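You operate a simulated robot arm through the tools that you are given. There is no shell and no other tool. Be economical: measure what you need, move in short steps, check, and stop when the job is done.

The job below is to be done with a simulated robot arm. You get a single attempt, and the scene is never put back.

JOB
Start the heater again: black valve open, dial to 40, boost on, cup emptied.
Fine: boost once the pointer is in the green band; cup down the funnel and back at the shelf's end. Set down upright: clear cup.
Where things are to end (x, y in the base frame): clear cup within 0.06 m of [0.44, -0.38].
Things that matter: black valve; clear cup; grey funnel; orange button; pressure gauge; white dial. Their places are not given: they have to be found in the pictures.

The check looks at the end state, three seconds after you hand in, the way a careful person would. Anything else that was tipped, shoved, dropped, spilled or broken makes it a failure.

ROBOT AND FRAMES
A 7-joint arm with a two-finger parallel gripper, fixed in place. Base frame: the origin is at the foot of the arm, x ahead of it, y to its left, z up. Readings come in m, rad, newtons and seconds.
With the tool pointing down near the work surface it reaches from about 0.26 to 0.68 m from the base axis. Its first joint turns from -1.152 to 1.152 rad. Payload 1.57 kg.
The TCP is the grasp point between the finger pads, 0.03 m short of the fingertips. In the tool frame z runs along the fingers and y along their closing line. The gripper opens to 0.11 m. The fingers are 0.024 m wide and 0.012 m thick; the gripper's body (0.048 by 0.112 m) begins 0.078 m behind the TCP.
Orientation is told as [roll, pitch, yaw] about the base's x, y, z axes, in that order, counted from this pose: with the fingers straight down and closing along the base's y, the tool's x points along the base's -x, its y along +y and its z along -z.

CONTROLS
- The arm moves only by the tool servo_tool. Its argument "rows" is a list of rows, each a list of 7 numbers: the shift along the tool's x, y, z in m, then the turn, a rotation vector about the tool's x, y, z in rad, then the closure, from 0 (fully open) to 1 (shut). In form: [[x, y, z, ax, ay, az, fingers], ...]. A call has 1 to 8 rows; each row shifts and turns the commanded pose from where the row before left it, along the tool's axes as they then stand. Rows are played at 5 a second. More than 0.05 m and 0.15 rad between two rows, or a gripper value outside its range, and nothing of the call is played. Where a pose cannot be reached the arm comes as near as it can. A force on the tool above 40 N (or 10 N above the force at the start of the call, whichever is more), or a blocked arm, ends the call early, and 0.2 s more pass. The fingers move at their own pace (about 0.108 m/s each) and stop on an object; they squeeze with about 43 N. The grip force told is the motor's: it shows also when the fingers shut on nothing. Time passes only in rows, and 0.2 s behind the last, so rows that do not move let the fingers close. The reply holds the time, the measured pose of the TCP, the force on the tool along the base axes, the opening and the grip force, in the units named above and with some noise, with the torque about the TCP (base axes, N m) and any sound that the robot's microphone picked up.
- Cameras (640 x 400 px; columns grow to the right, rows downward): "scene" is fixed at [0.1766, -0.4059, 1.4008]; the picture's right is [0.61, -0.79, 0.00], its down [-0.49, -0.38, -0.79] and it looks along [0.62, 0.48, -0.62] (base axes); focal length 268 px, centre (320, 200). "wrist" rides on the gripper at [0.07, 0.016, -0.141] in the tool frame; the picture's right is [-0.23, 0.97, 0.00], its down [-0.86, -0.20, -0.48] and it looks along [-0.47, -0.11, 0.88] (tool axes); focal length 222 px, centre (320, 200).
- snapshot(camera): a new picture of that camera. It takes no simulated time.
- point_at(camera, pixels): for up to 12 pixels [column, row] of the newest picture of that camera ("zoom" is the newest enlarged one), the place [x, y, z] in the base frame of the surface seen there, good to about 0.002 m. It takes no simulated time.
- zoom(camera, box): a new picture of the part [left, top, right, bottom] of that camera's present view, enlarged. It takes no simulated time.
- job_done(): hands the job in; it is judged then, once.

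Keep the steps short. Do not move on a guess: measure, check each grasp and each placing, and mend mistakes. In all there are 80 turns and 54 pictures (those below and enlarged ones count). Leave the gripper open and the arm clear of the work at the hand-in unless told otherwise, and finish with a single line.

The tools are called after "Call:" as a command line: name --pt "numbers of a row" for each row, then --argument value for the rest, lists and objects as JSON in quotes. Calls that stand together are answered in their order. servo_tool: Moves the arm, as the interface text tells. Its arguments: {"type":"object","properties":{"rows":{"type":"array","items":{"type":"array","items":{"type":"number"}}}},"required":["rows"]} The other tools are called the same way: snapshot (camera) takes a picture; point_at (camera, pixels) gives the place of the surface under pixels of a picture; zoom (camera, box) takes an enlarged picture of a part of a camera's view; job_done () hands the job in.

At the start:

```text
time_s: 0.0
ee_pos: [0.4081, -0.1929, 1.2375]
orientation: [-0.001, -0.002, 0.0]
contact_force: [0.5, -1.4, 0.5]
moment: [0.01, -0.03, 0.0]
gripper_width: 0.1101
grip_force: 0.1
```

scene: 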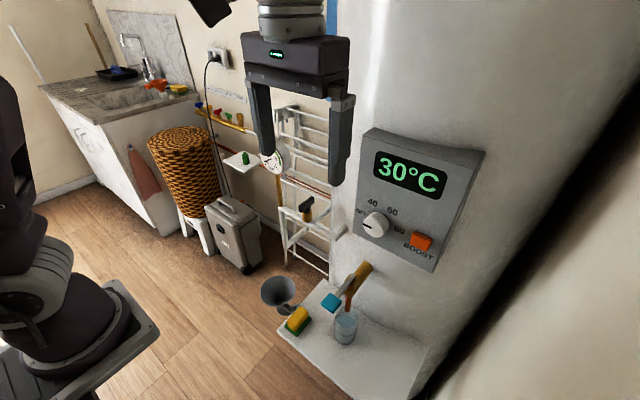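
wrist: 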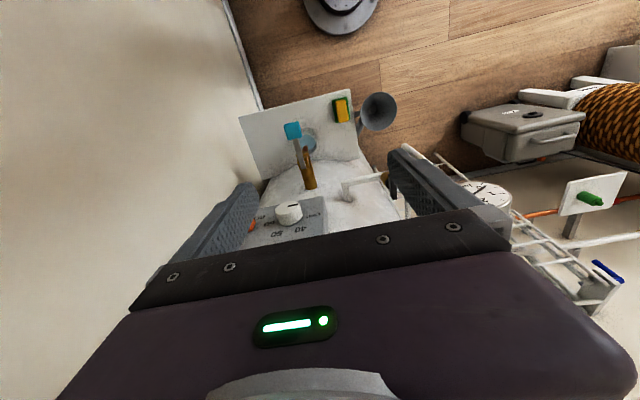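

I see the heater panel at about (420,200), the shelf with the cup at (345,328), the funnel at (278,292) and valves on the pipes. I'll zoom in on these.

Call:
zoom --camera "scene" --box '[340, 120, 500, 280]'

Call:
zoom --camera "scene" --box '[250, 240, 440, 400]'

Call:
zoom --camera "scene" --box '[190, 90, 350, 250]'

```text
2.50 times, centred on (420, 200) of scene
```

zoom: 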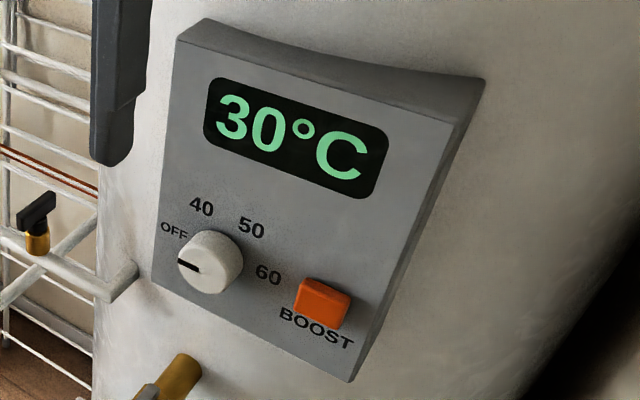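

```text
2.50 times, centred on (345, 320) of scene
```

zoom: 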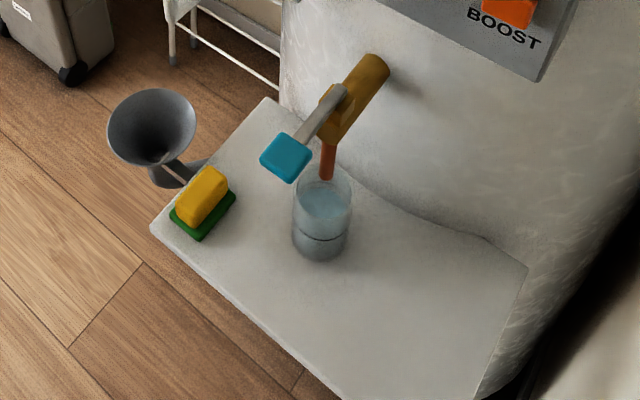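

```text
2.50 times, centred on (270, 170) of scene
```

zoom: 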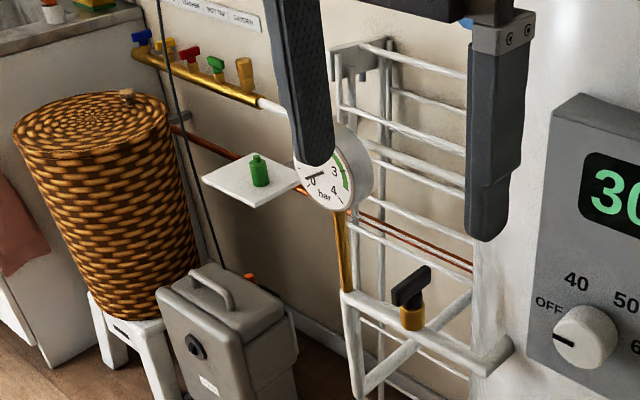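

Next I'll measure the black valve and gauge in the newest zoom, and the dial, button, cup, funnel and shelf in the scene picture.

Call:
point_at --camera "zoom" --pixels '[[428, 272], [398, 298], [410, 285], [411, 318], [412, 298], [325, 180], [505, 350], [350, 300], [344, 262], [452, 318]]'

Call:
point_at --camera "scene" --pixels '[[374, 226], [422, 241], [364, 133], [484, 151], [433, 271], [358, 235], [345, 340], [278, 290], [297, 318], [330, 302], [280, 330], [352, 396]]'

```text
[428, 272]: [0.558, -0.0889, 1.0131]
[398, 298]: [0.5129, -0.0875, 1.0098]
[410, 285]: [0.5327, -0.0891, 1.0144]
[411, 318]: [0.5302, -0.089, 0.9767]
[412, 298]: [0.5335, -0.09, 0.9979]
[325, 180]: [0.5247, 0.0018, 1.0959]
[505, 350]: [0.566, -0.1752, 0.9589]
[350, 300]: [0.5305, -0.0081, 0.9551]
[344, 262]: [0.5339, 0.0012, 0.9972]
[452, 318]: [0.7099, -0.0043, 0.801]
```

```text
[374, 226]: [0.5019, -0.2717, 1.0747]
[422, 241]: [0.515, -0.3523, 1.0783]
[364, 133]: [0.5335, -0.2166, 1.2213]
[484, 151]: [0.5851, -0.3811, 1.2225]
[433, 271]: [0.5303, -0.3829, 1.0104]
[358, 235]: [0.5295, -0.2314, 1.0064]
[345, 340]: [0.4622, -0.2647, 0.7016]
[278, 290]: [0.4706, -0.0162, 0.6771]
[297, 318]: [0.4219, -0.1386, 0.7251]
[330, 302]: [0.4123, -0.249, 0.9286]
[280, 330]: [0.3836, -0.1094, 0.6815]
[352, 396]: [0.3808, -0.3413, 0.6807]
```

The black handle lies across the white pipe, so it is closed. I'll zoom closer on the valve, the gauge and the cup.

Call:
zoom --camera "scene" --box '[282, 190, 346, 230]'

Call:
zoom --camera "scene" --box '[250, 140, 314, 180]'

Call:
zoom --camera "scene" --box '[255, 260, 383, 340]'

```text
10.00 times, centred on (314, 210) of scene
```

zoom: 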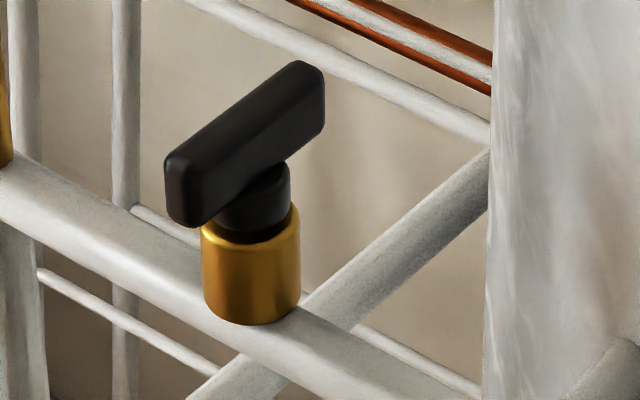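

```text
10.00 times, centred on (282, 160) of scene
```

zoom: 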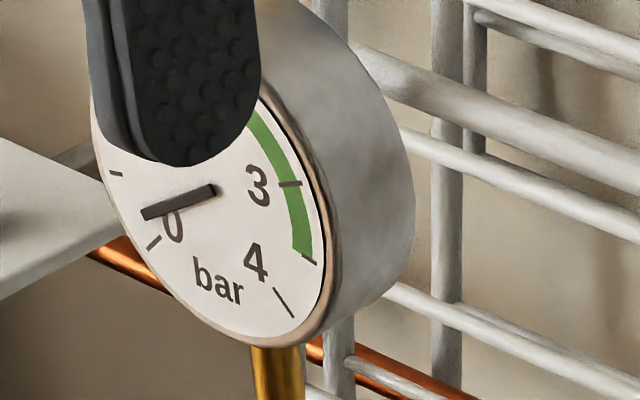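

```text
5.00 times, centred on (319, 300) of scene
```

zoom: 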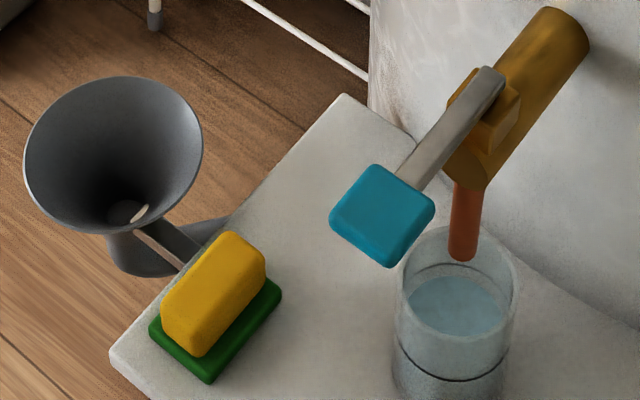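

Now I'll measure finer points on the valve, dial, button, cup and funnel through scene pixels.

Call:
point_at --camera "scene" --pixels '[[300.2, 207.6], [300.2, 211.2], [311.0, 196.8], [314.0, 199.2], [313.8, 202.0], [308.0, 209.5], [307.0, 213.0], [307.0, 220.0], [311.5, 213.5], [303.0, 214.0], [301.5, 206.2], [312.8, 196.4]]'

Call:
point_at --camera "zoom" --pixels '[[115, 80], [30, 150], [195, 130], [100, 230], [450, 232], [400, 290], [515, 270], [455, 300], [400, 350], [450, 360], [215, 250], [385, 205]]'

Call:
zoom --camera "scene" --box '[350, 190, 446, 250]'

```text
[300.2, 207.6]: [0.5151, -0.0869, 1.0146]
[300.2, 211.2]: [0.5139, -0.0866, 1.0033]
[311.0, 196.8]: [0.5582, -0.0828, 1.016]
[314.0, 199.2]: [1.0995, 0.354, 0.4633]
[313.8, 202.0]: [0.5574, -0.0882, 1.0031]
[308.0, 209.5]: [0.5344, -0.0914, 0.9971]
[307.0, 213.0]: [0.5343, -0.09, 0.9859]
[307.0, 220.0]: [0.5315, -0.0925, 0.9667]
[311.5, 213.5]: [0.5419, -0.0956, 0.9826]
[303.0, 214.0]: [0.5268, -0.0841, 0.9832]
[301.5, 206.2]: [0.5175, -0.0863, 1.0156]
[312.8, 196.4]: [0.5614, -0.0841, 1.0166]
```

```text
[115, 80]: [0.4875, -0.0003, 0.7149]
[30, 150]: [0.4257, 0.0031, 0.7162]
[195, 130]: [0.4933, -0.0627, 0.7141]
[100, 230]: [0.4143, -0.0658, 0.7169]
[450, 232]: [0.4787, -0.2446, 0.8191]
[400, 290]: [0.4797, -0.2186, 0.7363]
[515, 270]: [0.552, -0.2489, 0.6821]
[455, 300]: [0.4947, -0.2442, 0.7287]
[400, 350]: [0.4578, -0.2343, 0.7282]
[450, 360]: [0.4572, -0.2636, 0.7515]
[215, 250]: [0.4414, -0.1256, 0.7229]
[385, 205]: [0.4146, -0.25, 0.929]
```

```text
6.67 times, centred on (398, 220) of scene
```

zoom: 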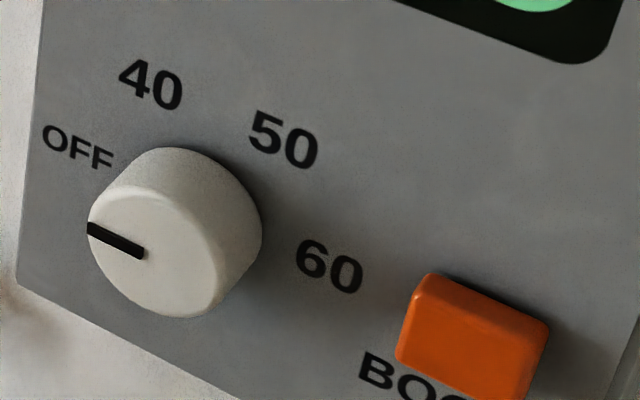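

I need the gauge's extent, because the gripper body may come near it. I also need points on the dial and button.

Call:
point_at --camera "scene" --pixels '[[278, 173.5], [282, 164], [290.8, 161], [287, 168], [284, 146], [271, 159], [260, 160], [283, 173], [278.5, 180], [278, 190]]'

Call:
point_at --camera "zoom" --pixels '[[155, 250], [95, 230], [150, 195], [205, 270], [180, 310], [200, 160], [255, 240], [475, 330], [430, 290], [530, 330], [300, 200], [150, 85]]'

```text
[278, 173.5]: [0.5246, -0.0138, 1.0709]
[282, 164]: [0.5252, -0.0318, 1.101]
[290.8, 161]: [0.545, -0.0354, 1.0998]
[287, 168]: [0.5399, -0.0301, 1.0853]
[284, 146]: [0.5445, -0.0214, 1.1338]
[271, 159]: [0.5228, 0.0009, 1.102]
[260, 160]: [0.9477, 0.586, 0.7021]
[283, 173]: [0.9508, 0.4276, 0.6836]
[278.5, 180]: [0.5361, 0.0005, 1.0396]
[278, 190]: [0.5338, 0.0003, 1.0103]
```

```text
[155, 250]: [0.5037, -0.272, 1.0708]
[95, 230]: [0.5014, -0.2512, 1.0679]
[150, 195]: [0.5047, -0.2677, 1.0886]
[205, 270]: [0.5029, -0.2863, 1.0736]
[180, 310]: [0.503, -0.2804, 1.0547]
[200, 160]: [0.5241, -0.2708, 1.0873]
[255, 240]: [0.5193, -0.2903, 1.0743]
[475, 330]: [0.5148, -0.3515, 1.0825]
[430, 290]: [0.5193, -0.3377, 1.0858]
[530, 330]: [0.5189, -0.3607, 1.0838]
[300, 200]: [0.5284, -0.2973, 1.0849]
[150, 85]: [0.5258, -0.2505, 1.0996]
```

The valve handle is a bar along x, 0.514 to 0.561 at y≈-0.089, with its top at z 1.016. The gauge rim reaches y=-0.036, so a straight grip would bring the hand against it. I'll push the front end of the bar with closed fingers instead, with the tool yawed 90°. First I'll close, yaw and go down in free space.

Call:
servo_tool --pt "0 0 0.02 0 0 -0.15 1" --pt "0 0 0.02 0 0 -0.15 1" --pt "0 0 0.02 0 0 -0.15 1" --pt "0 0 0.02 0 0 -0.15 1" --pt "0 0 0.02 0 0 -0.15 1" --pt "0 0 0.02 0 0 -0.15 1" --pt "0 0 0.02 0 0 -0.15 1" --pt "0 0 0.02 0 0 -0.15 1"

Call:
servo_tool --pt "0 0 0 0 0 -0.15 1" --pt "0 0 0 0 0 -0.15 1" --pt "0 0 0 0 0 -0.071 1" --pt "-0.04 0 0 0 0 0 1" --pt "-0.04 0 0 0 0 0 1" --pt "-0.04 0 0 0 -0.15 0 1"

```text
time_s: 1.8
ee_pos: [0.4085, -0.1939, 1.0756]
orientation: [-0.001, 0.0, 1.202]
contact_force: [0.2, 1.1, -0.6]
moment: [-0.02, -0.04, -0.02]
gripper_width: 0.0001
grip_force: 21.9
```

```text
time_s: 3.2
ee_pos: [0.408, -0.0734, 1.0762]
orientation: [-0.002, -0.15, 1.572]
contact_force: [-0.1, 0.4, -0.3]
moment: [0.01, -0.01, 0.01]
gripper_width: 0.0
grip_force: 21.6
```

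I'm clear at (0.408,-0.073,1.076). Next I'll lower to z 1.022 and slide +x beside the front end of the handle on its +y side.

Call:
servo_tool --pt "-0.0017 0 0.0276 0 0 0 1" --pt "-0.0016 0 0.0275 0 0 0 1" --pt "0 -0.04 0 0 0 0 1" --pt "0 -0.04 0 0 0 0 1" --pt "0 -0.03 0 0 0 0 1"

Call:
zoom --camera "scene" --box '[250, 140, 378, 220]'

```text
time_s: 4.5
ee_pos: [0.5094, -0.0624, 1.0248]
orientation: [0.017, -0.151, 1.574]
contact_force: [-26.5, -0.4, 12.1]
moment: [0.45, -2.73, 0.82]
gripper_width: 0.0001
grip_force: 21.6
stopped in row 5: the force on the tool passed its limit at 61 N (the readings are from after the stop); the commanded pose is now the measured one
```

```text
5.00 times, centred on (314, 180) of scene
```

zoom: 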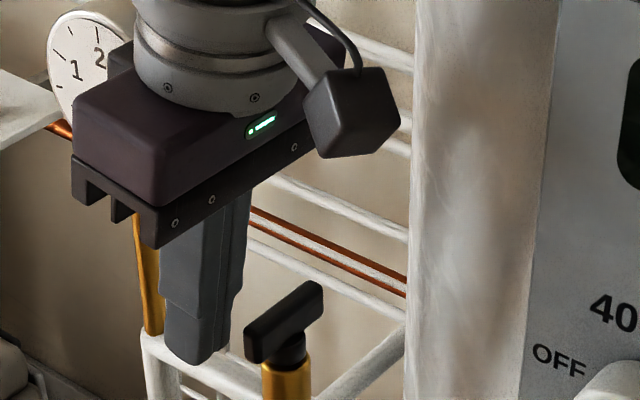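

The hand bumped something at about (0.57,-0.03,1.10), next to the gauge. I'll back off straight away, then measure what's there.

Call:
servo_tool --pt "0 0.03 0 0 0 0 1" --pt "0 0.04 0 0 0 0 1" --pt "0.05 0.03 0 0 0 0 1" --pt "0.05 0 0 0 0 0 1" --pt "0.05 0 0 0 0 0 1"

Call:
zoom --camera "scene" --box '[230, 110, 358, 190]'

```text
refused: row 3 steps farther than a row can; nothing moved
```

```text
5.00 times, centred on (294, 150) of scene
```

zoom: 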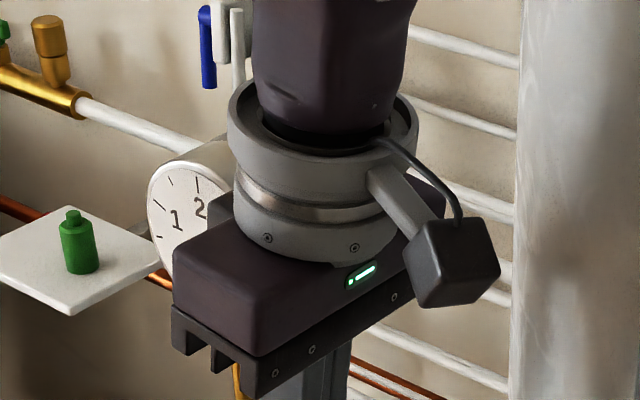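

Call:
servo_tool --pt "0 0.03 0 0 0 0 1" --pt "0 0.04 0 0 0 0 1" --pt "0.04 0.03 0 0 0 0 1" --pt "0.05 0 0 0 0 0 1" --pt "0.04 0 0 0 0 0 1"

Call:
zoom --camera "scene" --box '[250, 120, 346, 180]'

Call:
zoom --camera "wrist" --box '[0, 0, 640, 400]'

```text
time_s: 5.7
ee_pos: [0.4105, -0.1923, 1.0075]
orientation: [0.012, -0.15, 1.576]
contact_force: [0.1, -0.1, -0.3]
moment: [-0.01, -0.03, 0.0]
gripper_width: 0.0001
grip_force: 21.5
```

```text
6.67 times, centred on (298, 150) of scene
```

zoom: 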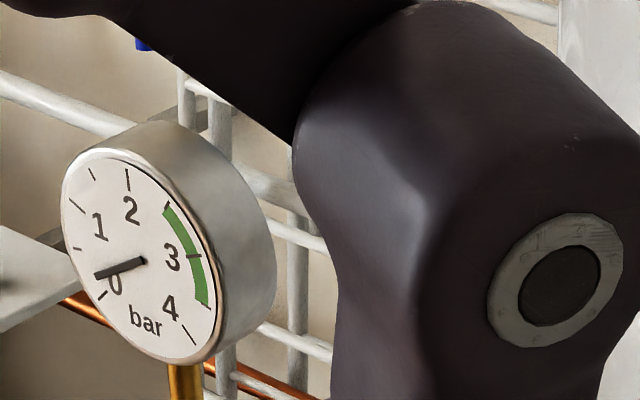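

```text
1.00 times, centred on (320, 200) of wrist (not enlarged: the box is as wide or as high as the picture)
```

zoom: 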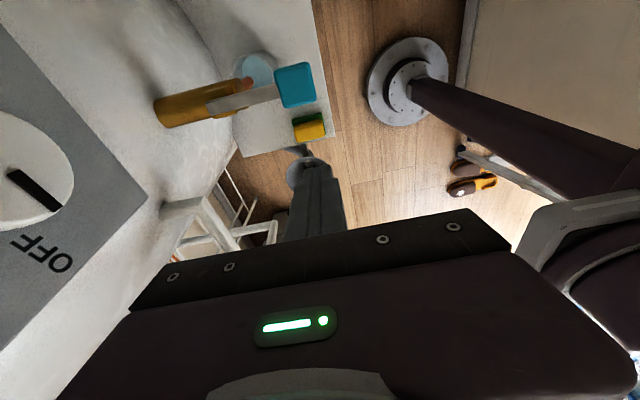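

Call:
point_at --camera "zoom" --pixels '[[320, 200]]'

Call:
point_at --camera "scene" --pixels '[[291, 160], [290.5, 155], [286, 144], [280, 140], [286, 167], [295.5, 142], [292.5, 148], [283, 128], [295, 176], [283, 178], [295, 150.5], [276, 138.5]]'

```text
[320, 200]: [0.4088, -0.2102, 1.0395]
```

```text
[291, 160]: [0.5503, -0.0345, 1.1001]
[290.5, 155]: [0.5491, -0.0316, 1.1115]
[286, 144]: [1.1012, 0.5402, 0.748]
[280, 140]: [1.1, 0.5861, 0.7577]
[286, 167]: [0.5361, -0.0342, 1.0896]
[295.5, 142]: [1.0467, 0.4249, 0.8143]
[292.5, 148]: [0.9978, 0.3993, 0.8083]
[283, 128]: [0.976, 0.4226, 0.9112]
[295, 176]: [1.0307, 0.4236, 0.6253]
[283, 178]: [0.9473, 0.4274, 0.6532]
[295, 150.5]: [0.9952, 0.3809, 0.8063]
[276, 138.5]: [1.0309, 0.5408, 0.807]
```

The hand touched the gauge's rim; the gauge looks unmoved and the pointer still reads 0. I'll do the push with the tool horizontal instead (pointing +x), so the hand stays in front of the gauge. First I'll undo the tilt and yaw.

Call:
servo_tool --pt "0 0 -0.01 0 0.15 0 1" --pt "0 0 -0.01 0 0 0.15 1" --pt "0 0 -0.01 0 0 0.15 1" --pt "0 0 0 0 0 0.15 1" --pt "0 0 0 0 0 0.15 1" --pt "0 0 0 0 0 0.15 1" --pt "0 0 0 0 0 0.15 1" --pt "0 0 0 0 0 0.15 1"

Call:
servo_tool --pt "0 0 0 0 0 0.15 1" --pt "0 0 0 0 0 0.15 1" --pt "0 0 0 0 0 0.15 1" --pt "0 0 0 0 0 0.071 1" --pt "0 0.03 0 0 -0.15 0 1" --pt "0 0.03 0 0 -0.15 0 1" --pt "0 0 0 0 -0.15 0 1" --pt "0 0 0 0 -0.15 0 1"

Call:
servo_tool --pt "0 0 0 0 -0.15 0 1" --pt "0 0 0 0 -0.15 0 1" --pt "0 0 0 0 -0.15 0 1" --pt "0 0 0 0 -0.15 0 1" --pt "0 0 0 0 -0.15 0 1" --pt "0 0 0 0 -0.15 0 1" --pt "0 0 0 0 -0.071 0 1"

```text
time_s: 7.5
ee_pos: [0.4115, -0.1921, 1.036]
orientation: [0.008, 0.013, 0.526]
contact_force: [-0.7, -0.2, -0.6]
moment: [0.03, -0.01, 0.0]
gripper_width: 0.0
grip_force: 21.7
```

```text
time_s: 9.2
ee_pos: [0.4101, -0.1324, 1.0361]
orientation: [-0.004, -0.584, 0.009]
contact_force: [-0.9, 0.7, -0.4]
moment: [-0.06, 0.0, -0.03]
gripper_width: 0.0001
grip_force: 20.8
```

```text
time_s: 10.8
ee_pos: [0.4581, -0.1719, 1.049]
orientation: [0.189, -1.44, -0.168]
contact_force: [0.4, 0.1, 0.1]
moment: [0.0, 0.0, -0.01]
gripper_width: 0.0002
grip_force: 21.6
out of reach, approached as far as the arm can: row 1, 3, 4, 5, 6, 7
```

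A horizontal tool at x=0.41 is too close to the base. I'll bring the commanded pose forward to x≈0.47.

Call:
servo_tool --pt "0 0 0.02 0 0 0 1" --pt "0 0 0.02 0 0 0 1" --pt "0 0 0.02 0 0 0 1"

```text
time_s: 11.7
ee_pos: [0.518, -0.1692, 1.0425]
orientation: [0.192, -1.442, -0.172]
contact_force: [-0.1, 0.3, 0.1]
moment: [-0.02, 0.0, 0.04]
gripper_width: 0.0001
grip_force: 20.9
```

The pose is now nearly horizontal, pointing along +x and 0.126 rad downward, at (0.518,-0.169,1.0425). I'll back off a little, level it and cross above the handle to y≈-0.062.

Call:
servo_tool --pt "-0.008 0 -0.02 0 0 0 1" --pt "0 0 0 0 -0.126 -0.024 1" --pt "0 0.03 0 0 0 0 1" --pt "0 0.03 0 0 0 0 1" --pt "0 0.03 0 0 0 0 1"

Call:
zoom --camera "scene" --box '[250, 150, 378, 230]'

```text
time_s: 12.8
ee_pos: [0.5281, -0.093, 1.0714]
orientation: [0.155, -1.568, -0.134]
contact_force: [-0.6, 0.5, -0.9]
moment: [0.01, -0.01, -0.02]
gripper_width: 0.0001
grip_force: 21.4
out of reach, approached as far as the arm can: row 3, 4, 5
```

```text
5.00 times, centred on (314, 190) of scene
```

zoom: 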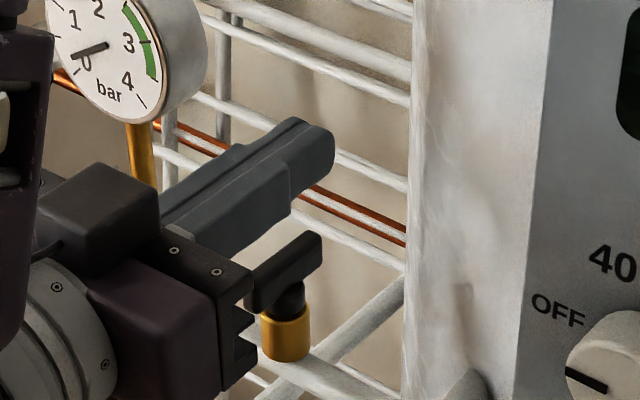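

I'm not sure how the hand is turned now, so I'll check through the wrist camera.

Call:
snapshot --camera "wrist"

Call:
snapshot --camera "scene"

```text
39 pictures are left
```

wrist: 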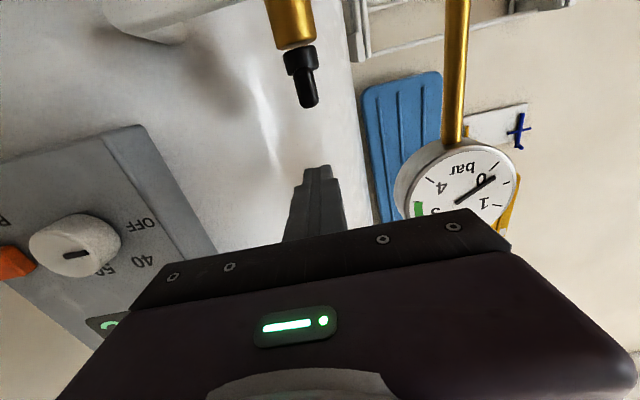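

```text
38 pictures are left
```

scene: 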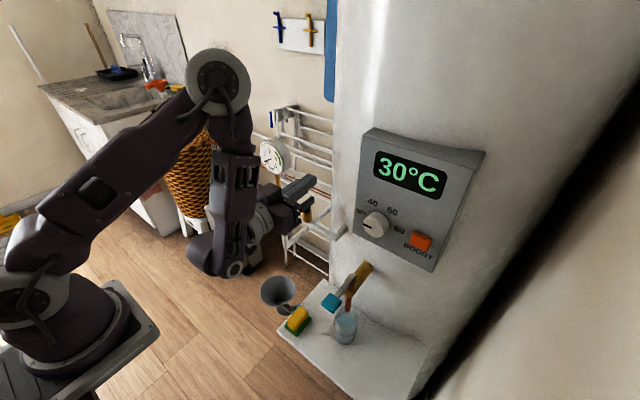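

Tool x points down as computed. Full horizontal is at the edge of the arm's reach, so I'll ease the pitch to about -0.9 (pointing forward and down), which keeps the hand well in front of the gauge.

Call:
servo_tool --pt "0 0.006 0 0 0.15 0 1" --pt "0 0.006 0 0 0.15 0 1" --pt "0 0.006 0 0 0.15 0 1" --pt "0 0.006 0 0 0.15 0 1" --pt "0 0.006 0 0 0.07 0 1"

```text
time_s: 14.1
ee_pos: [0.526, -0.0679, 1.0713]
orientation: [0.001, -0.9, 0.019]
contact_force: [-0.6, 1.0, 0.3]
moment: [0.0, -0.05, 0.03]
gripper_width: 0.0001
grip_force: 21.4
out of reach, approached as far as the arm can: row 1
```

Good pose. Next I'll lower along the tool axes to TCP (0.502,-0.062,1.0135), beside the handle's front end.

Call:
servo_tool --pt "0.03 0.003 0.0 0 0 0 1" --pt "0.03 0.003 0.008 0 0 0 1" --pt "0 0 0.009 0 0 0 1"

Call:
zoom --camera "scene" --box '[266, 170, 346, 220]'

```text
time_s: 14.8
ee_pos: [0.4999, -0.0615, 1.0136]
orientation: [0.0, -0.9, 0.021]
contact_force: [0.2, -0.1, -0.9]
moment: [0.0, 0.01, -0.01]
gripper_width: 0.0001
grip_force: 21.4
```

```text
8.00 times, centred on (306, 195) of scene
```

zoom: 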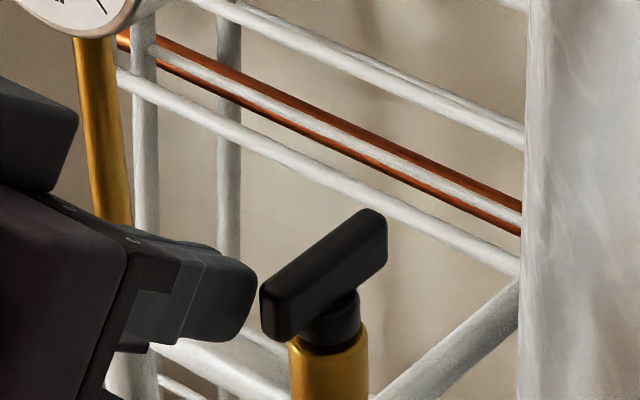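

Finger is beside the handle. I'll push toward -y in small steps.

Call:
servo_tool --pt "0 -0.01 0 0 0 0 1" --pt "0 -0.008 0 0 0 0 1" --pt "0 -0.008 0 0 0 0 1"

Call:
zoom --camera "scene" --box '[266, 170, 346, 220]'

```text
time_s: 15.7
ee_pos: [0.5016, -0.0873, 1.0127]
orientation: [0.0, -0.902, 0.018]
contact_force: [-0.2, -0.9, 0.0]
moment: [0.06, 0.0, 0.0]
gripper_width: 0.0002
grip_force: 21.1
```

```text
8.00 times, centred on (306, 195) of scene
```

zoom: 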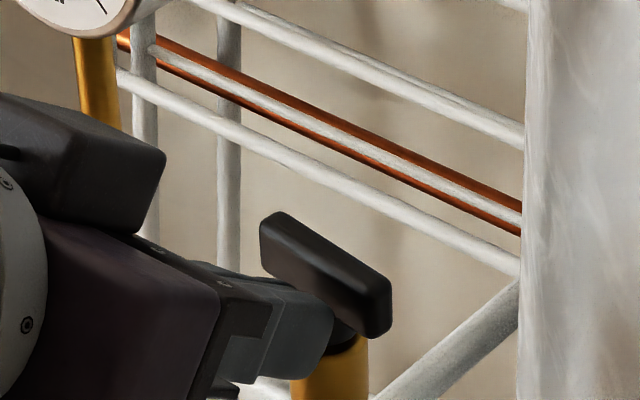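

It turned easily. I'll measure the handle's direction and look at the gauge.

Call:
point_at --camera "zoom" --pixels '[[275, 218], [375, 275], [382, 325], [300, 265], [345, 290], [325, 250]]'

Call:
zoom --camera "scene" --box '[250, 130, 314, 170]'

```text
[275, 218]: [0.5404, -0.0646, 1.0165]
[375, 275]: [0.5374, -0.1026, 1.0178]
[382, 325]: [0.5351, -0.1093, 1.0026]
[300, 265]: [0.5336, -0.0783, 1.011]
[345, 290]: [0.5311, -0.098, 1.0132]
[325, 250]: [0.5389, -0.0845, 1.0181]
```

```text
10.00 times, centred on (282, 150) of scene
```

zoom: 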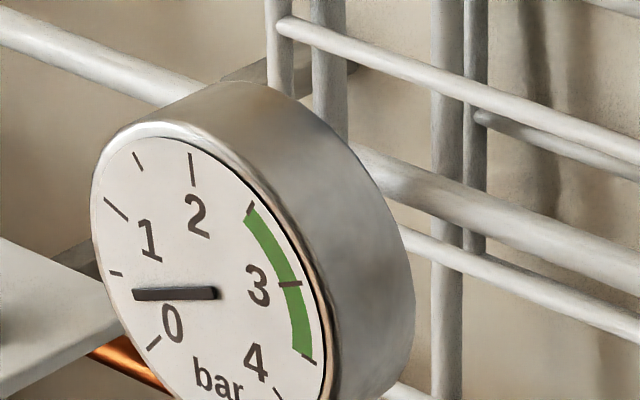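

The handle is about 7° short of the pipe line and the pressure is already rising. I'll nudge it the rest of the way.

Call:
servo_tool --pt "0 -0.01 0 0 0 0 1" --pt "-0.0019 0 0.0023 0 0 0 1"

Call:
zoom --camera "scene" --box '[246, 140, 374, 220]'

Call:
point_at --camera "zoom" --pixels '[[276, 276], [288, 300], [300, 306], [310, 310], [335, 325], [320, 290], [330, 304]]'

```text
time_s: 16.2
ee_pos: [0.5032, -0.0972, 1.012]
orientation: [0.001, -0.899, 0.017]
contact_force: [-16.4, -4.1, 5.5]
moment: [-0.01, 0.01, -0.16]
gripper_width: 0.0002
grip_force: 21.1
```

```text
5.00 times, centred on (310, 180) of scene
```

zoom: 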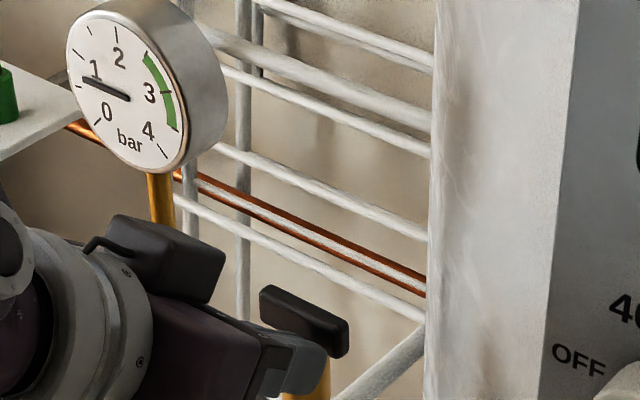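

```text
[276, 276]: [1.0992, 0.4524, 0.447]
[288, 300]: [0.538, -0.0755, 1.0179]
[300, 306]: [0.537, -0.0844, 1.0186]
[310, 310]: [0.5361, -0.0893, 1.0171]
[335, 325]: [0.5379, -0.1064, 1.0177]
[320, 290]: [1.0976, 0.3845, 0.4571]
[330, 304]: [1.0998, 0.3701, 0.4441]
```

The handle now lies along the pipe at x≈0.537 and sits against its stop (16 N), so the valve is open. The gauge is at about 0.8 bar and rising. I'll retreat and move over to the dial.

Call:
servo_tool --pt "0 0 -0.02 0 0 0 1" --pt "-0.03 0 -0.01 0 0 0 1" --pt "-0.03 -0.03 0 0 0 0 0.36" --pt "0 -0.04 -0.01 0 0 0 0.36" --pt "0 -0.04 0 0 0 0 0.36" --pt "0 -0.04 0 0 0 0 0.36" --pt "0 -0.024 0 0 0 0 0.36"

```text
time_s: 17.5
ee_pos: [0.5159, -0.1835, 1.0867]
orientation: [0.023, -0.897, 0.03]
contact_force: [-23.7, 31.0, 14.8]
moment: [-0.56, -0.27, -0.36]
gripper_width: 0.0417
grip_force: 0.1
stopped in row 6: the force on the tool passed its limit at 54 N (the readings are from after the stop); the commanded pose is now the measured one
```

I touched the heater's side because tool -x carried me forward. I'll back off at once and look.

Call:
servo_tool --pt "0 0.01 -0.01 0 0 0 0.36" --pt "0.01 0 -0.03 0 0 0 0.36" --pt "0.01 0 -0.02 0 0 0 0.36"

Call:
snapshot --camera "scene"

```text
time_s: 18.3
ee_pos: [0.454, -0.1825, 1.1062]
orientation: [0.016, -0.894, 0.025]
contact_force: [-0.6, 0.1, 0.1]
moment: [0.04, 0.02, 0.0]
gripper_width: 0.0704
grip_force: 0.1
```

```text
33 pictures are left
```

scene: 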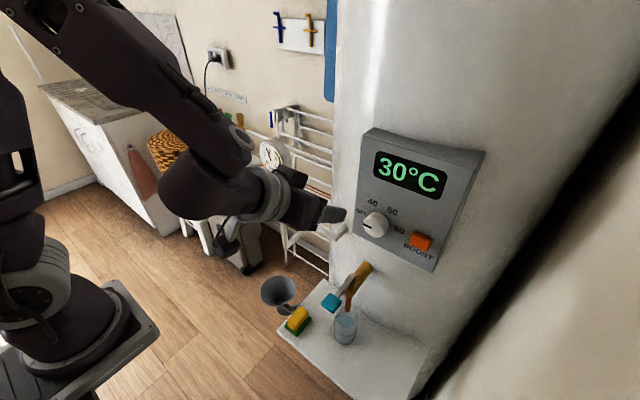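

Nothing has moved. I'll shift to y=-0.271 at x≈0.454, still clear of the dial front at 0.503, then begin levelling the tool.

Call:
servo_tool --pt "0 -0.03 0 0 0 0 0.36" --pt "0 -0.03 0 0 0 0 0.36" --pt "0.01 -0.028 -0.01 0 0 0 0.36" --pt "0 0 0 0 -0.15 0 0.36" --pt "0 0 0 0 -0.15 0 0.36"

```text
time_s: 19.5
ee_pos: [0.4466, -0.2694, 1.1043]
orientation: [0.025, -1.199, 0.013]
contact_force: [0.5, -0.5, 0.8]
moment: [0.0, 0.01, 0.01]
gripper_width: 0.0702
grip_force: 0.0
```

Call:
servo_tool --pt "0.01 0 0 0 -0.15 0 0.36" --pt "0.01 0 0 0 -0.15 0 0.36" --pt "0.01 0 0 0 -0.071 0 0.36"

Call:
zoom --camera "scene" --box '[330, 180, 458, 260]'

```text
time_s: 20.3
ee_pos: [0.4398, -0.2688, 1.0764]
orientation: [1.378, -1.563, -1.342]
contact_force: [-0.3, -0.4, -1.0]
moment: [0.0, 0.02, 0.01]
gripper_width: 0.0703
grip_force: 0.1
```

```text
5.00 times, centred on (394, 220) of scene
```

zoom: 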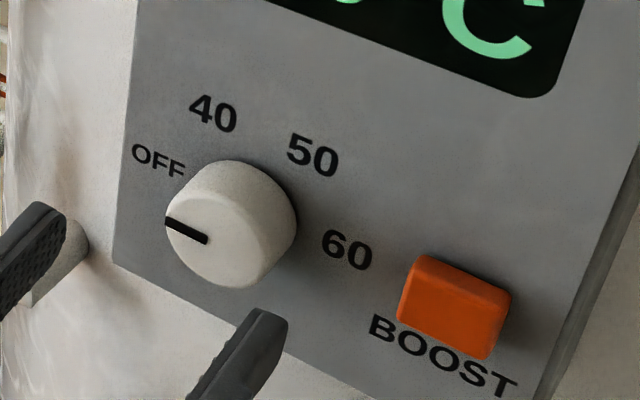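

The tool is level. I'll measure the dial centre, the mark's direction and the labels.

Call:
point_at --camera "zoom" --pixels '[[159, 160], [214, 114], [313, 155], [347, 250], [168, 221], [205, 240], [205, 188], [265, 262], [235, 285], [222, 238], [171, 195], [212, 275]]'

```text
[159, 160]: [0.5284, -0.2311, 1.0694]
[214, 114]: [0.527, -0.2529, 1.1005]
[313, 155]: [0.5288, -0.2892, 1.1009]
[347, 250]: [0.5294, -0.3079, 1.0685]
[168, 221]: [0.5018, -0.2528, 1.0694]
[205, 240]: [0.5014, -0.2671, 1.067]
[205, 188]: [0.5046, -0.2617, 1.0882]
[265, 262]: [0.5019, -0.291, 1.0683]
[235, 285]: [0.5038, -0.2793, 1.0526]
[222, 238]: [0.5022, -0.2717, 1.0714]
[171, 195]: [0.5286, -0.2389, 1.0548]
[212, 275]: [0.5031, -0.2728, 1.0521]
```

The dial centre is at (y -0.2705, z 1.0695). OFF points left and 40 is 30° left of up, so it needs a 60° clockwise turn. I'll correct a small yaw and advance around the dial.

Call:
servo_tool --pt "0.007 -0.0017 0 0.036 0 0 0.36" --pt "0 0 0.03 0 0 0 0.36" --pt "0 0 0.024 0 0 0 0.36"

Call:
zoom --camera "scene" --box '[330, 180, 458, 260]'

```text
time_s: 21.1
ee_pos: [0.4934, -0.2689, 1.069]
orientation: [1.193, -1.559, -1.193]
contact_force: [-0.4, 0.2, 0.4]
moment: [-0.03, -0.02, 0.0]
gripper_width: 0.0704
grip_force: 0.1
```

```text
5.00 times, centred on (394, 220) of scene
```

zoom: 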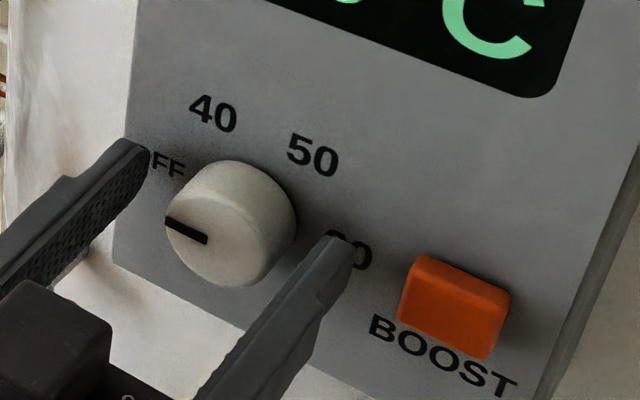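

The fingers straddle the dial. I'll close on it.

Call:
servo_tool --pt "0 -0.0015 0 0 0 0 0.6" --pt "0 0 0 0 0 0 1" --pt "0 0 0 0 0 0 1"

Call:
servo_tool --pt "0 0 0 0 0 0.15 1" --pt "0 0 0 0 0 0.15 1" --pt "0 0 0 0 0 0.15 1" --pt "0 0 0 0 0 0.15 1" --pt "0 0 0 0 0 0.15 1"

Call:
zoom --camera "scene" --box '[330, 180, 458, 260]'

```text
time_s: 21.9
ee_pos: [0.4928, -0.2715, 1.0683]
orientation: [1.16, -1.56, -1.159]
contact_force: [3.0, 1.7, 0.9]
moment: [0.02, -0.02, -0.64]
gripper_width: 0.0416
grip_force: 45.4
```

```text
time_s: 23.1
ee_pos: [0.4929, -0.2729, 1.067]
orientation: [1.568, -0.808, -1.567]
contact_force: [17.9, -14.9, 4.2]
moment: [-0.05, -0.69, 0.31]
gripper_width: 0.0417
grip_force: 45.2
```

```text
5.00 times, centred on (394, 220) of scene
```

zoom: 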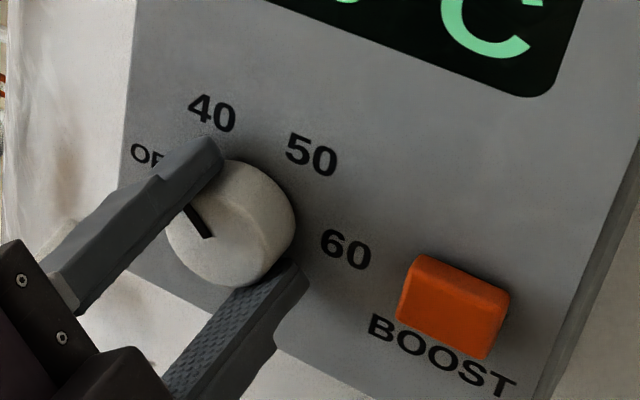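

The dial is turning with the fingers, now at about 43°. I'll do the last 17°.

Call:
servo_tool --pt "0 0 0 0 0 0.15 1" --pt "0 0 0 0 0 0.147 1"

Call:
zoom --camera "scene" --box '[330, 180, 458, 260]'

```text
time_s: 23.7
ee_pos: [0.4937, -0.2737, 1.0664]
orientation: [1.563, -0.513, -1.568]
contact_force: [10.7, -20.2, -0.6]
moment: [-0.05, -0.44, 0.34]
gripper_width: 0.0418
grip_force: 45.5
```

```text
5.00 times, centred on (394, 220) of scene
```

zoom: 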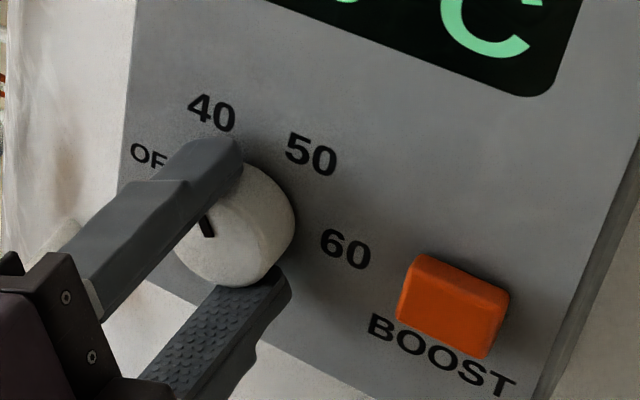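

Turned by 60°. I'll open and back off to check the mark.

Call:
servo_tool --pt "0 0 0 0 0 0 0.36" --pt "0 0 0 0 0 0 0.36" --pt "0 0 -0.025 0 0 0 0.36" --pt "0 0 -0.025 0 0 0 0.36"

Call:
snapshot --camera "scene"

Call:
zoom --camera "scene" --box '[330, 180, 458, 260]'

Call:
point_at --camera "zoom" --pixels '[[195, 190], [210, 235]]'

```text
time_s: 24.7
ee_pos: [0.4421, -0.2741, 1.0694]
orientation: [1.567, -0.514, -1.565]
contact_force: [0.3, 0.9, 0.5]
moment: [0.04, 0.01, -0.01]
gripper_width: 0.0702
grip_force: 0.1
```

```text
28 pictures are left
```

scene: 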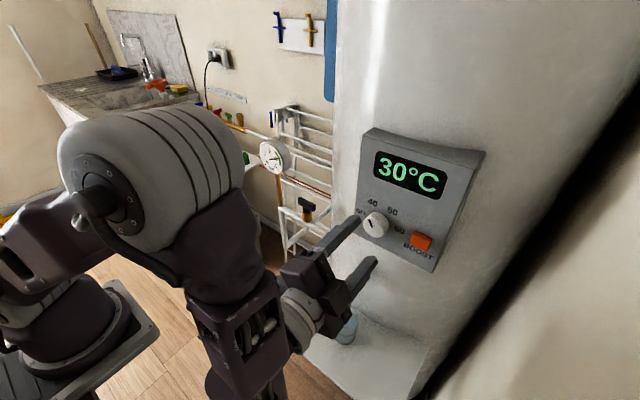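

```text
5.00 times, centred on (394, 220) of scene
```

zoom: 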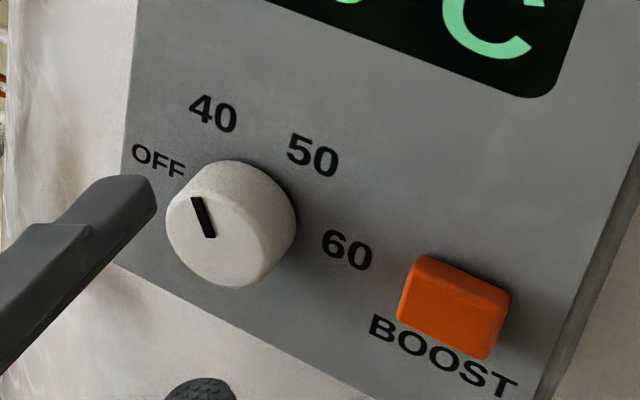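

```text
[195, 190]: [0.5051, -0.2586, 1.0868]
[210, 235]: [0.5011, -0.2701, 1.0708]
```

Call:
point_at --camera "zoom" --pixels '[[197, 200], [200, 210], [204, 220], [208, 231], [211, 237], [196, 197]]'

Call:
zoom --camera "scene" --box '[256, 140, 288, 180]'

```text
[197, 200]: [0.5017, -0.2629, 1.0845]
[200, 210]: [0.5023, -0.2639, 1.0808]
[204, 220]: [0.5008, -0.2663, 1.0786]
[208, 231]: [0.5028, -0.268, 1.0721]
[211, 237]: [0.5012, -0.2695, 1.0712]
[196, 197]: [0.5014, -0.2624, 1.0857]
```

```text
10.00 times, centred on (272, 160) of scene
```

zoom: 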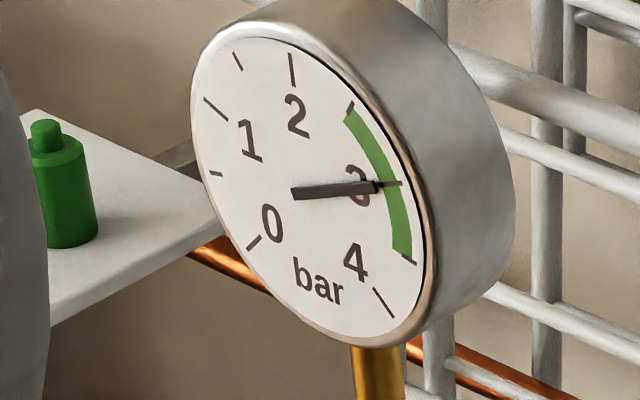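

The dial mark points at 40 and the gauge reads 3.0 bar, inside the green band. I'll press BOOST now with closed fingers at (y -0.352, z 1.077).

Call:
servo_tool --pt "-0.0358 -0.016 0 0 0 0 1" --pt "-0.0358 -0.016 0.01 0 0 0 1" --pt "0 0 0.03 0 0 0 1" --pt "0 0 0.009 0 0 0 1"

Call:
zoom --camera "scene" --box '[250, 120, 458, 250]'

```text
time_s: 25.7
ee_pos: [0.4929, -0.3499, 1.076]
orientation: [1.566, -0.514, -1.566]
contact_force: [-10.2, 0.9, -0.7]
moment: [-0.01, -0.01, 0.02]
gripper_width: 0.0
grip_force: 21.5
heard: click
```

```text
3.08 times, centred on (354, 185) of scene
```

zoom: 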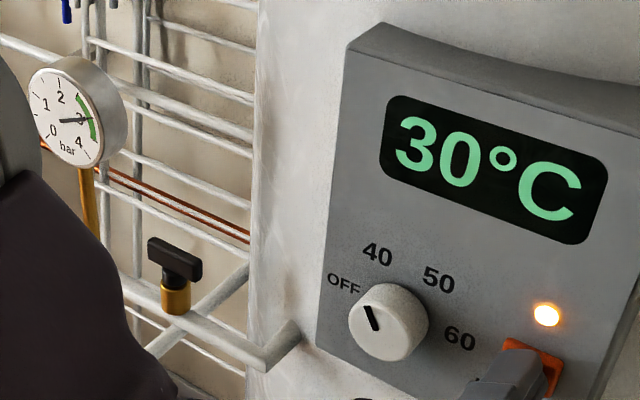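

A click was heard, the lamp is lit and the gauge is steady at 3. I'll retract and look at the cup.

Call:
servo_tool --pt "0 0 -0.03 0 0 0 1" --pt "0 0 -0.03 0 0 0 1"

Call:
zoom --camera "scene" --box '[285, 260, 413, 340]'

Call:
snapshot --camera "scene"

```text
time_s: 26.3
ee_pos: [0.4356, -0.3515, 1.0771]
orientation: [1.567, -0.514, -1.566]
contact_force: [-0.3, -0.5, -0.4]
moment: [-0.03, -0.02, 0.0]
gripper_width: 0.0001
grip_force: 21.1
```

```text
5.00 times, centred on (349, 300) of scene
```

zoom: 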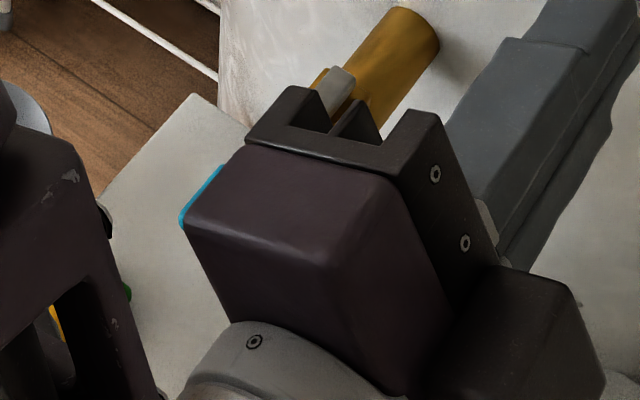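

```text
23 pictures are left
```

scene: 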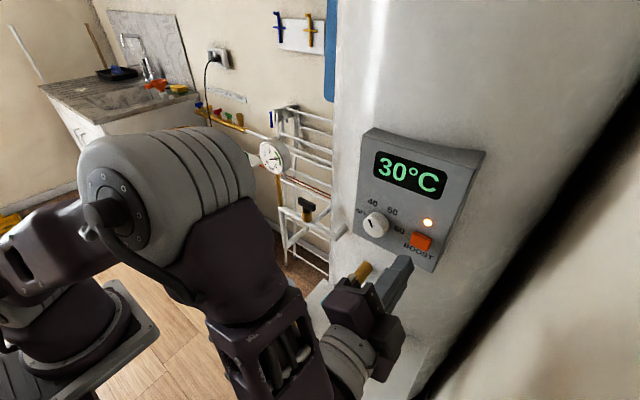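

The dial is on 40, the lamp is lit and the button is done. Next I'll roll the hand back and go to the y≈-0.18 spot, where the cup was visible before.

Call:
servo_tool --pt "0 0 0 0 0 -0.15 1" --pt "0 0 0 0 0 -0.15 1" --pt "0 0 0 0 0 -0.15 1" --pt "0 0 0 0 0 -0.15 1" --pt "0 0 0 0 0 -0.15 1" --pt "0 0 0 0 0 -0.15 1" --pt "0 0 0 0 0 -0.147 1"

Call:
servo_tool --pt "0 0.03 0 0 0.15 0 1" --pt "0 0.04 0 0 0.15 0 1" --pt "0 0.04 0 0 0.15 0 1" --pt "0 0.04 0 0 0.15 0 1" --pt "0 0.04 0 0 0.07 0 1"

Call:
snapshot --camera "wrist"

Call:
zoom --camera "scene" --box '[285, 260, 413, 340]'

```text
time_s: 27.9
ee_pos: [0.4335, -0.3511, 1.0771]
orientation: [1.017, -1.561, -1.014]
contact_force: [-0.5, -0.9, 0.3]
moment: [0.04, -0.02, 0.0]
gripper_width: 0.0002
grip_force: 21.8
```

```text
time_s: 29.1
ee_pos: [0.4302, -0.1615, 1.0802]
orientation: [0.017, -0.895, -0.01]
contact_force: [0.4, 0.3, -1.1]
moment: [-0.02, 0.04, 0.01]
gripper_width: 0.0
grip_force: 21.2
```

```text
22 pictures are left
```

wrist: 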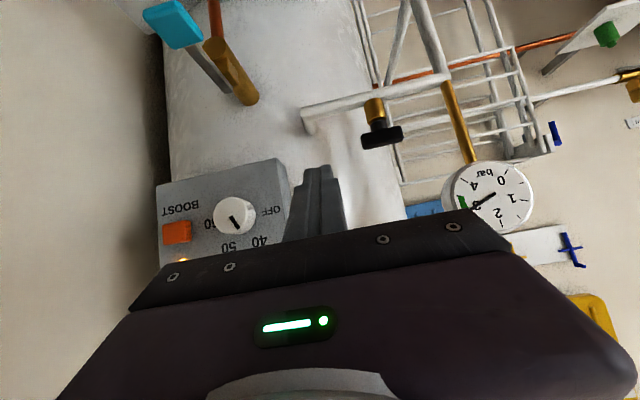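

```text
5.00 times, centred on (349, 300) of scene
```

zoom: 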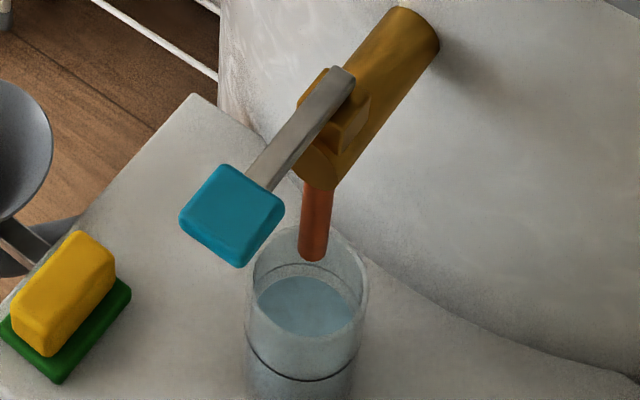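

Now I'll measure the cup's rim, walls and water, plus the spout and lever.

Call:
point_at --camera "zoom" --pixels '[[312, 256], [312, 190], [252, 270], [365, 275], [290, 229], [255, 300], [305, 330], [305, 375], [262, 360], [348, 370], [305, 350], [230, 215]]'

Call:
point_at --camera "zoom" --pixels '[[310, 305], [280, 300], [340, 305], [310, 280], [249, 330], [366, 330], [300, 395], [320, 170], [246, 390], [356, 390], [265, 250], [340, 245]]'

```text
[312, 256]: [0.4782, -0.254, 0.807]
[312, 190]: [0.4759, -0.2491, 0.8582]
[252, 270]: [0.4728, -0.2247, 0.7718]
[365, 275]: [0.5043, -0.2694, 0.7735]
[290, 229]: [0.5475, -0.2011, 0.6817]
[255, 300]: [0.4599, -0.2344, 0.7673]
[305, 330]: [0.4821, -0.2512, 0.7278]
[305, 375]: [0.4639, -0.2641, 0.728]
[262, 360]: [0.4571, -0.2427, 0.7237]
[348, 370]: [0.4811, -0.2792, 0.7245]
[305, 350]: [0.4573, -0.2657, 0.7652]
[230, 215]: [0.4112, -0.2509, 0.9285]
```

```text
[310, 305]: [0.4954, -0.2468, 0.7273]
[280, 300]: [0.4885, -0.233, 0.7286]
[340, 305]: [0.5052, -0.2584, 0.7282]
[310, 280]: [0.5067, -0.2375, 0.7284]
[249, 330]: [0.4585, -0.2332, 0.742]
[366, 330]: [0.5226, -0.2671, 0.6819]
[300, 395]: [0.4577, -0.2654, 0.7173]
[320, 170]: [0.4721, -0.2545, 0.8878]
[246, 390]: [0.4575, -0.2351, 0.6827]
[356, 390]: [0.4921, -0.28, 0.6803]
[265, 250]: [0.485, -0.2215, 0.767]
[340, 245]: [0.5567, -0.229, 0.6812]
```

Cup: centre (0.482,-0.2505), radius 0.0285, z 0.681 to 0.773, water level 0.728. The spout end is at z 0.807 above it. The gauge still shows 3. I'll descend in front of the shelf, left of the tap lever, opening the fingers to 0.085.

Call:
servo_tool --pt "0.0407 0.001 0.0238 0 0 0 0.227" --pt "0.0407 0.001 0.0238 0 0 0 0.227" --pt "0.0407 0.001 0.0238 0 0 0 0.227" --pt "0.0407 0.001 0.0238 0 0 0 0.227" --pt "0.0407 0.001 0.0238 0 0 0 0.227" --pt "0.0407 0.001 0.0238 0 0 0 0.227"

```text
time_s: 30.5
ee_pos: [0.3865, -0.1488, 0.7983]
orientation: [0.012, -0.897, -0.009]
contact_force: [-0.3, 0.1, -0.5]
moment: [0.01, -0.02, -0.01]
gripper_width: 0.0849
grip_force: 0.2
```

Call:
servo_tool --pt "0 -0.034 0 0 0 0 0.227" --pt "0 -0.034 0 0 0 0 0.227" --pt "-0.0098 -0.0337 0 0 0 0 0.227" --pt "0 0 0.02 0 0 0 0.227"

Call:
snapshot --camera "wrist"

Call:
zoom --camera "scene" --box '[265, 250, 425, 350]'

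```text
time_s: 31.5
ee_pos: [0.411, -0.2517, 0.7932]
orientation: [0.015, -0.896, -0.008]
contact_force: [0.7, -0.4, -0.4]
moment: [0.0, 0.01, -0.03]
gripper_width: 0.0849
grip_force: 0.1
```

```text
20 pictures are left
```

wrist: 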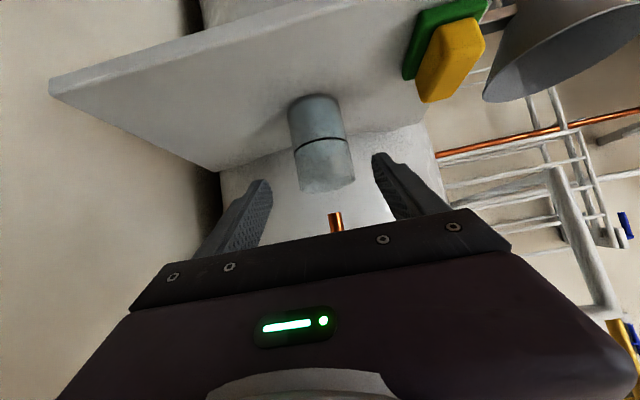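

```text
4.00 times, centred on (345, 300) of scene
```

zoom: 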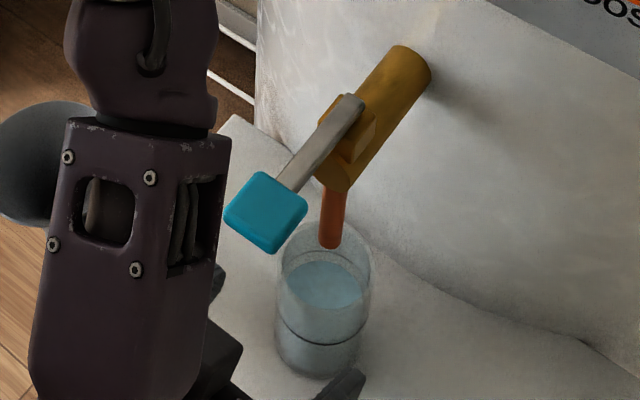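

The fingers line up on the cup. The forearm looks close to the teal lever in this view, so I'll measure the gap.

Call:
point_at --camera "zoom" --pixels '[[228, 150], [215, 230], [210, 120], [190, 60], [215, 310], [200, 380], [228, 215], [300, 215], [265, 250], [120, 200]]'

```text
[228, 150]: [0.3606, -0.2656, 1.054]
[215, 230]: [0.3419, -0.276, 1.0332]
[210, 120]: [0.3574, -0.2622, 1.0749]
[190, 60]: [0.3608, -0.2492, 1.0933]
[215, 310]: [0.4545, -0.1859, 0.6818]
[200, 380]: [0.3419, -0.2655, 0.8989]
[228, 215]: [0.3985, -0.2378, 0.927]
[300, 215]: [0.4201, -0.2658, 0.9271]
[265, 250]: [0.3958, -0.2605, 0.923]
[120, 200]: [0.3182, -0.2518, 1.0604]
```

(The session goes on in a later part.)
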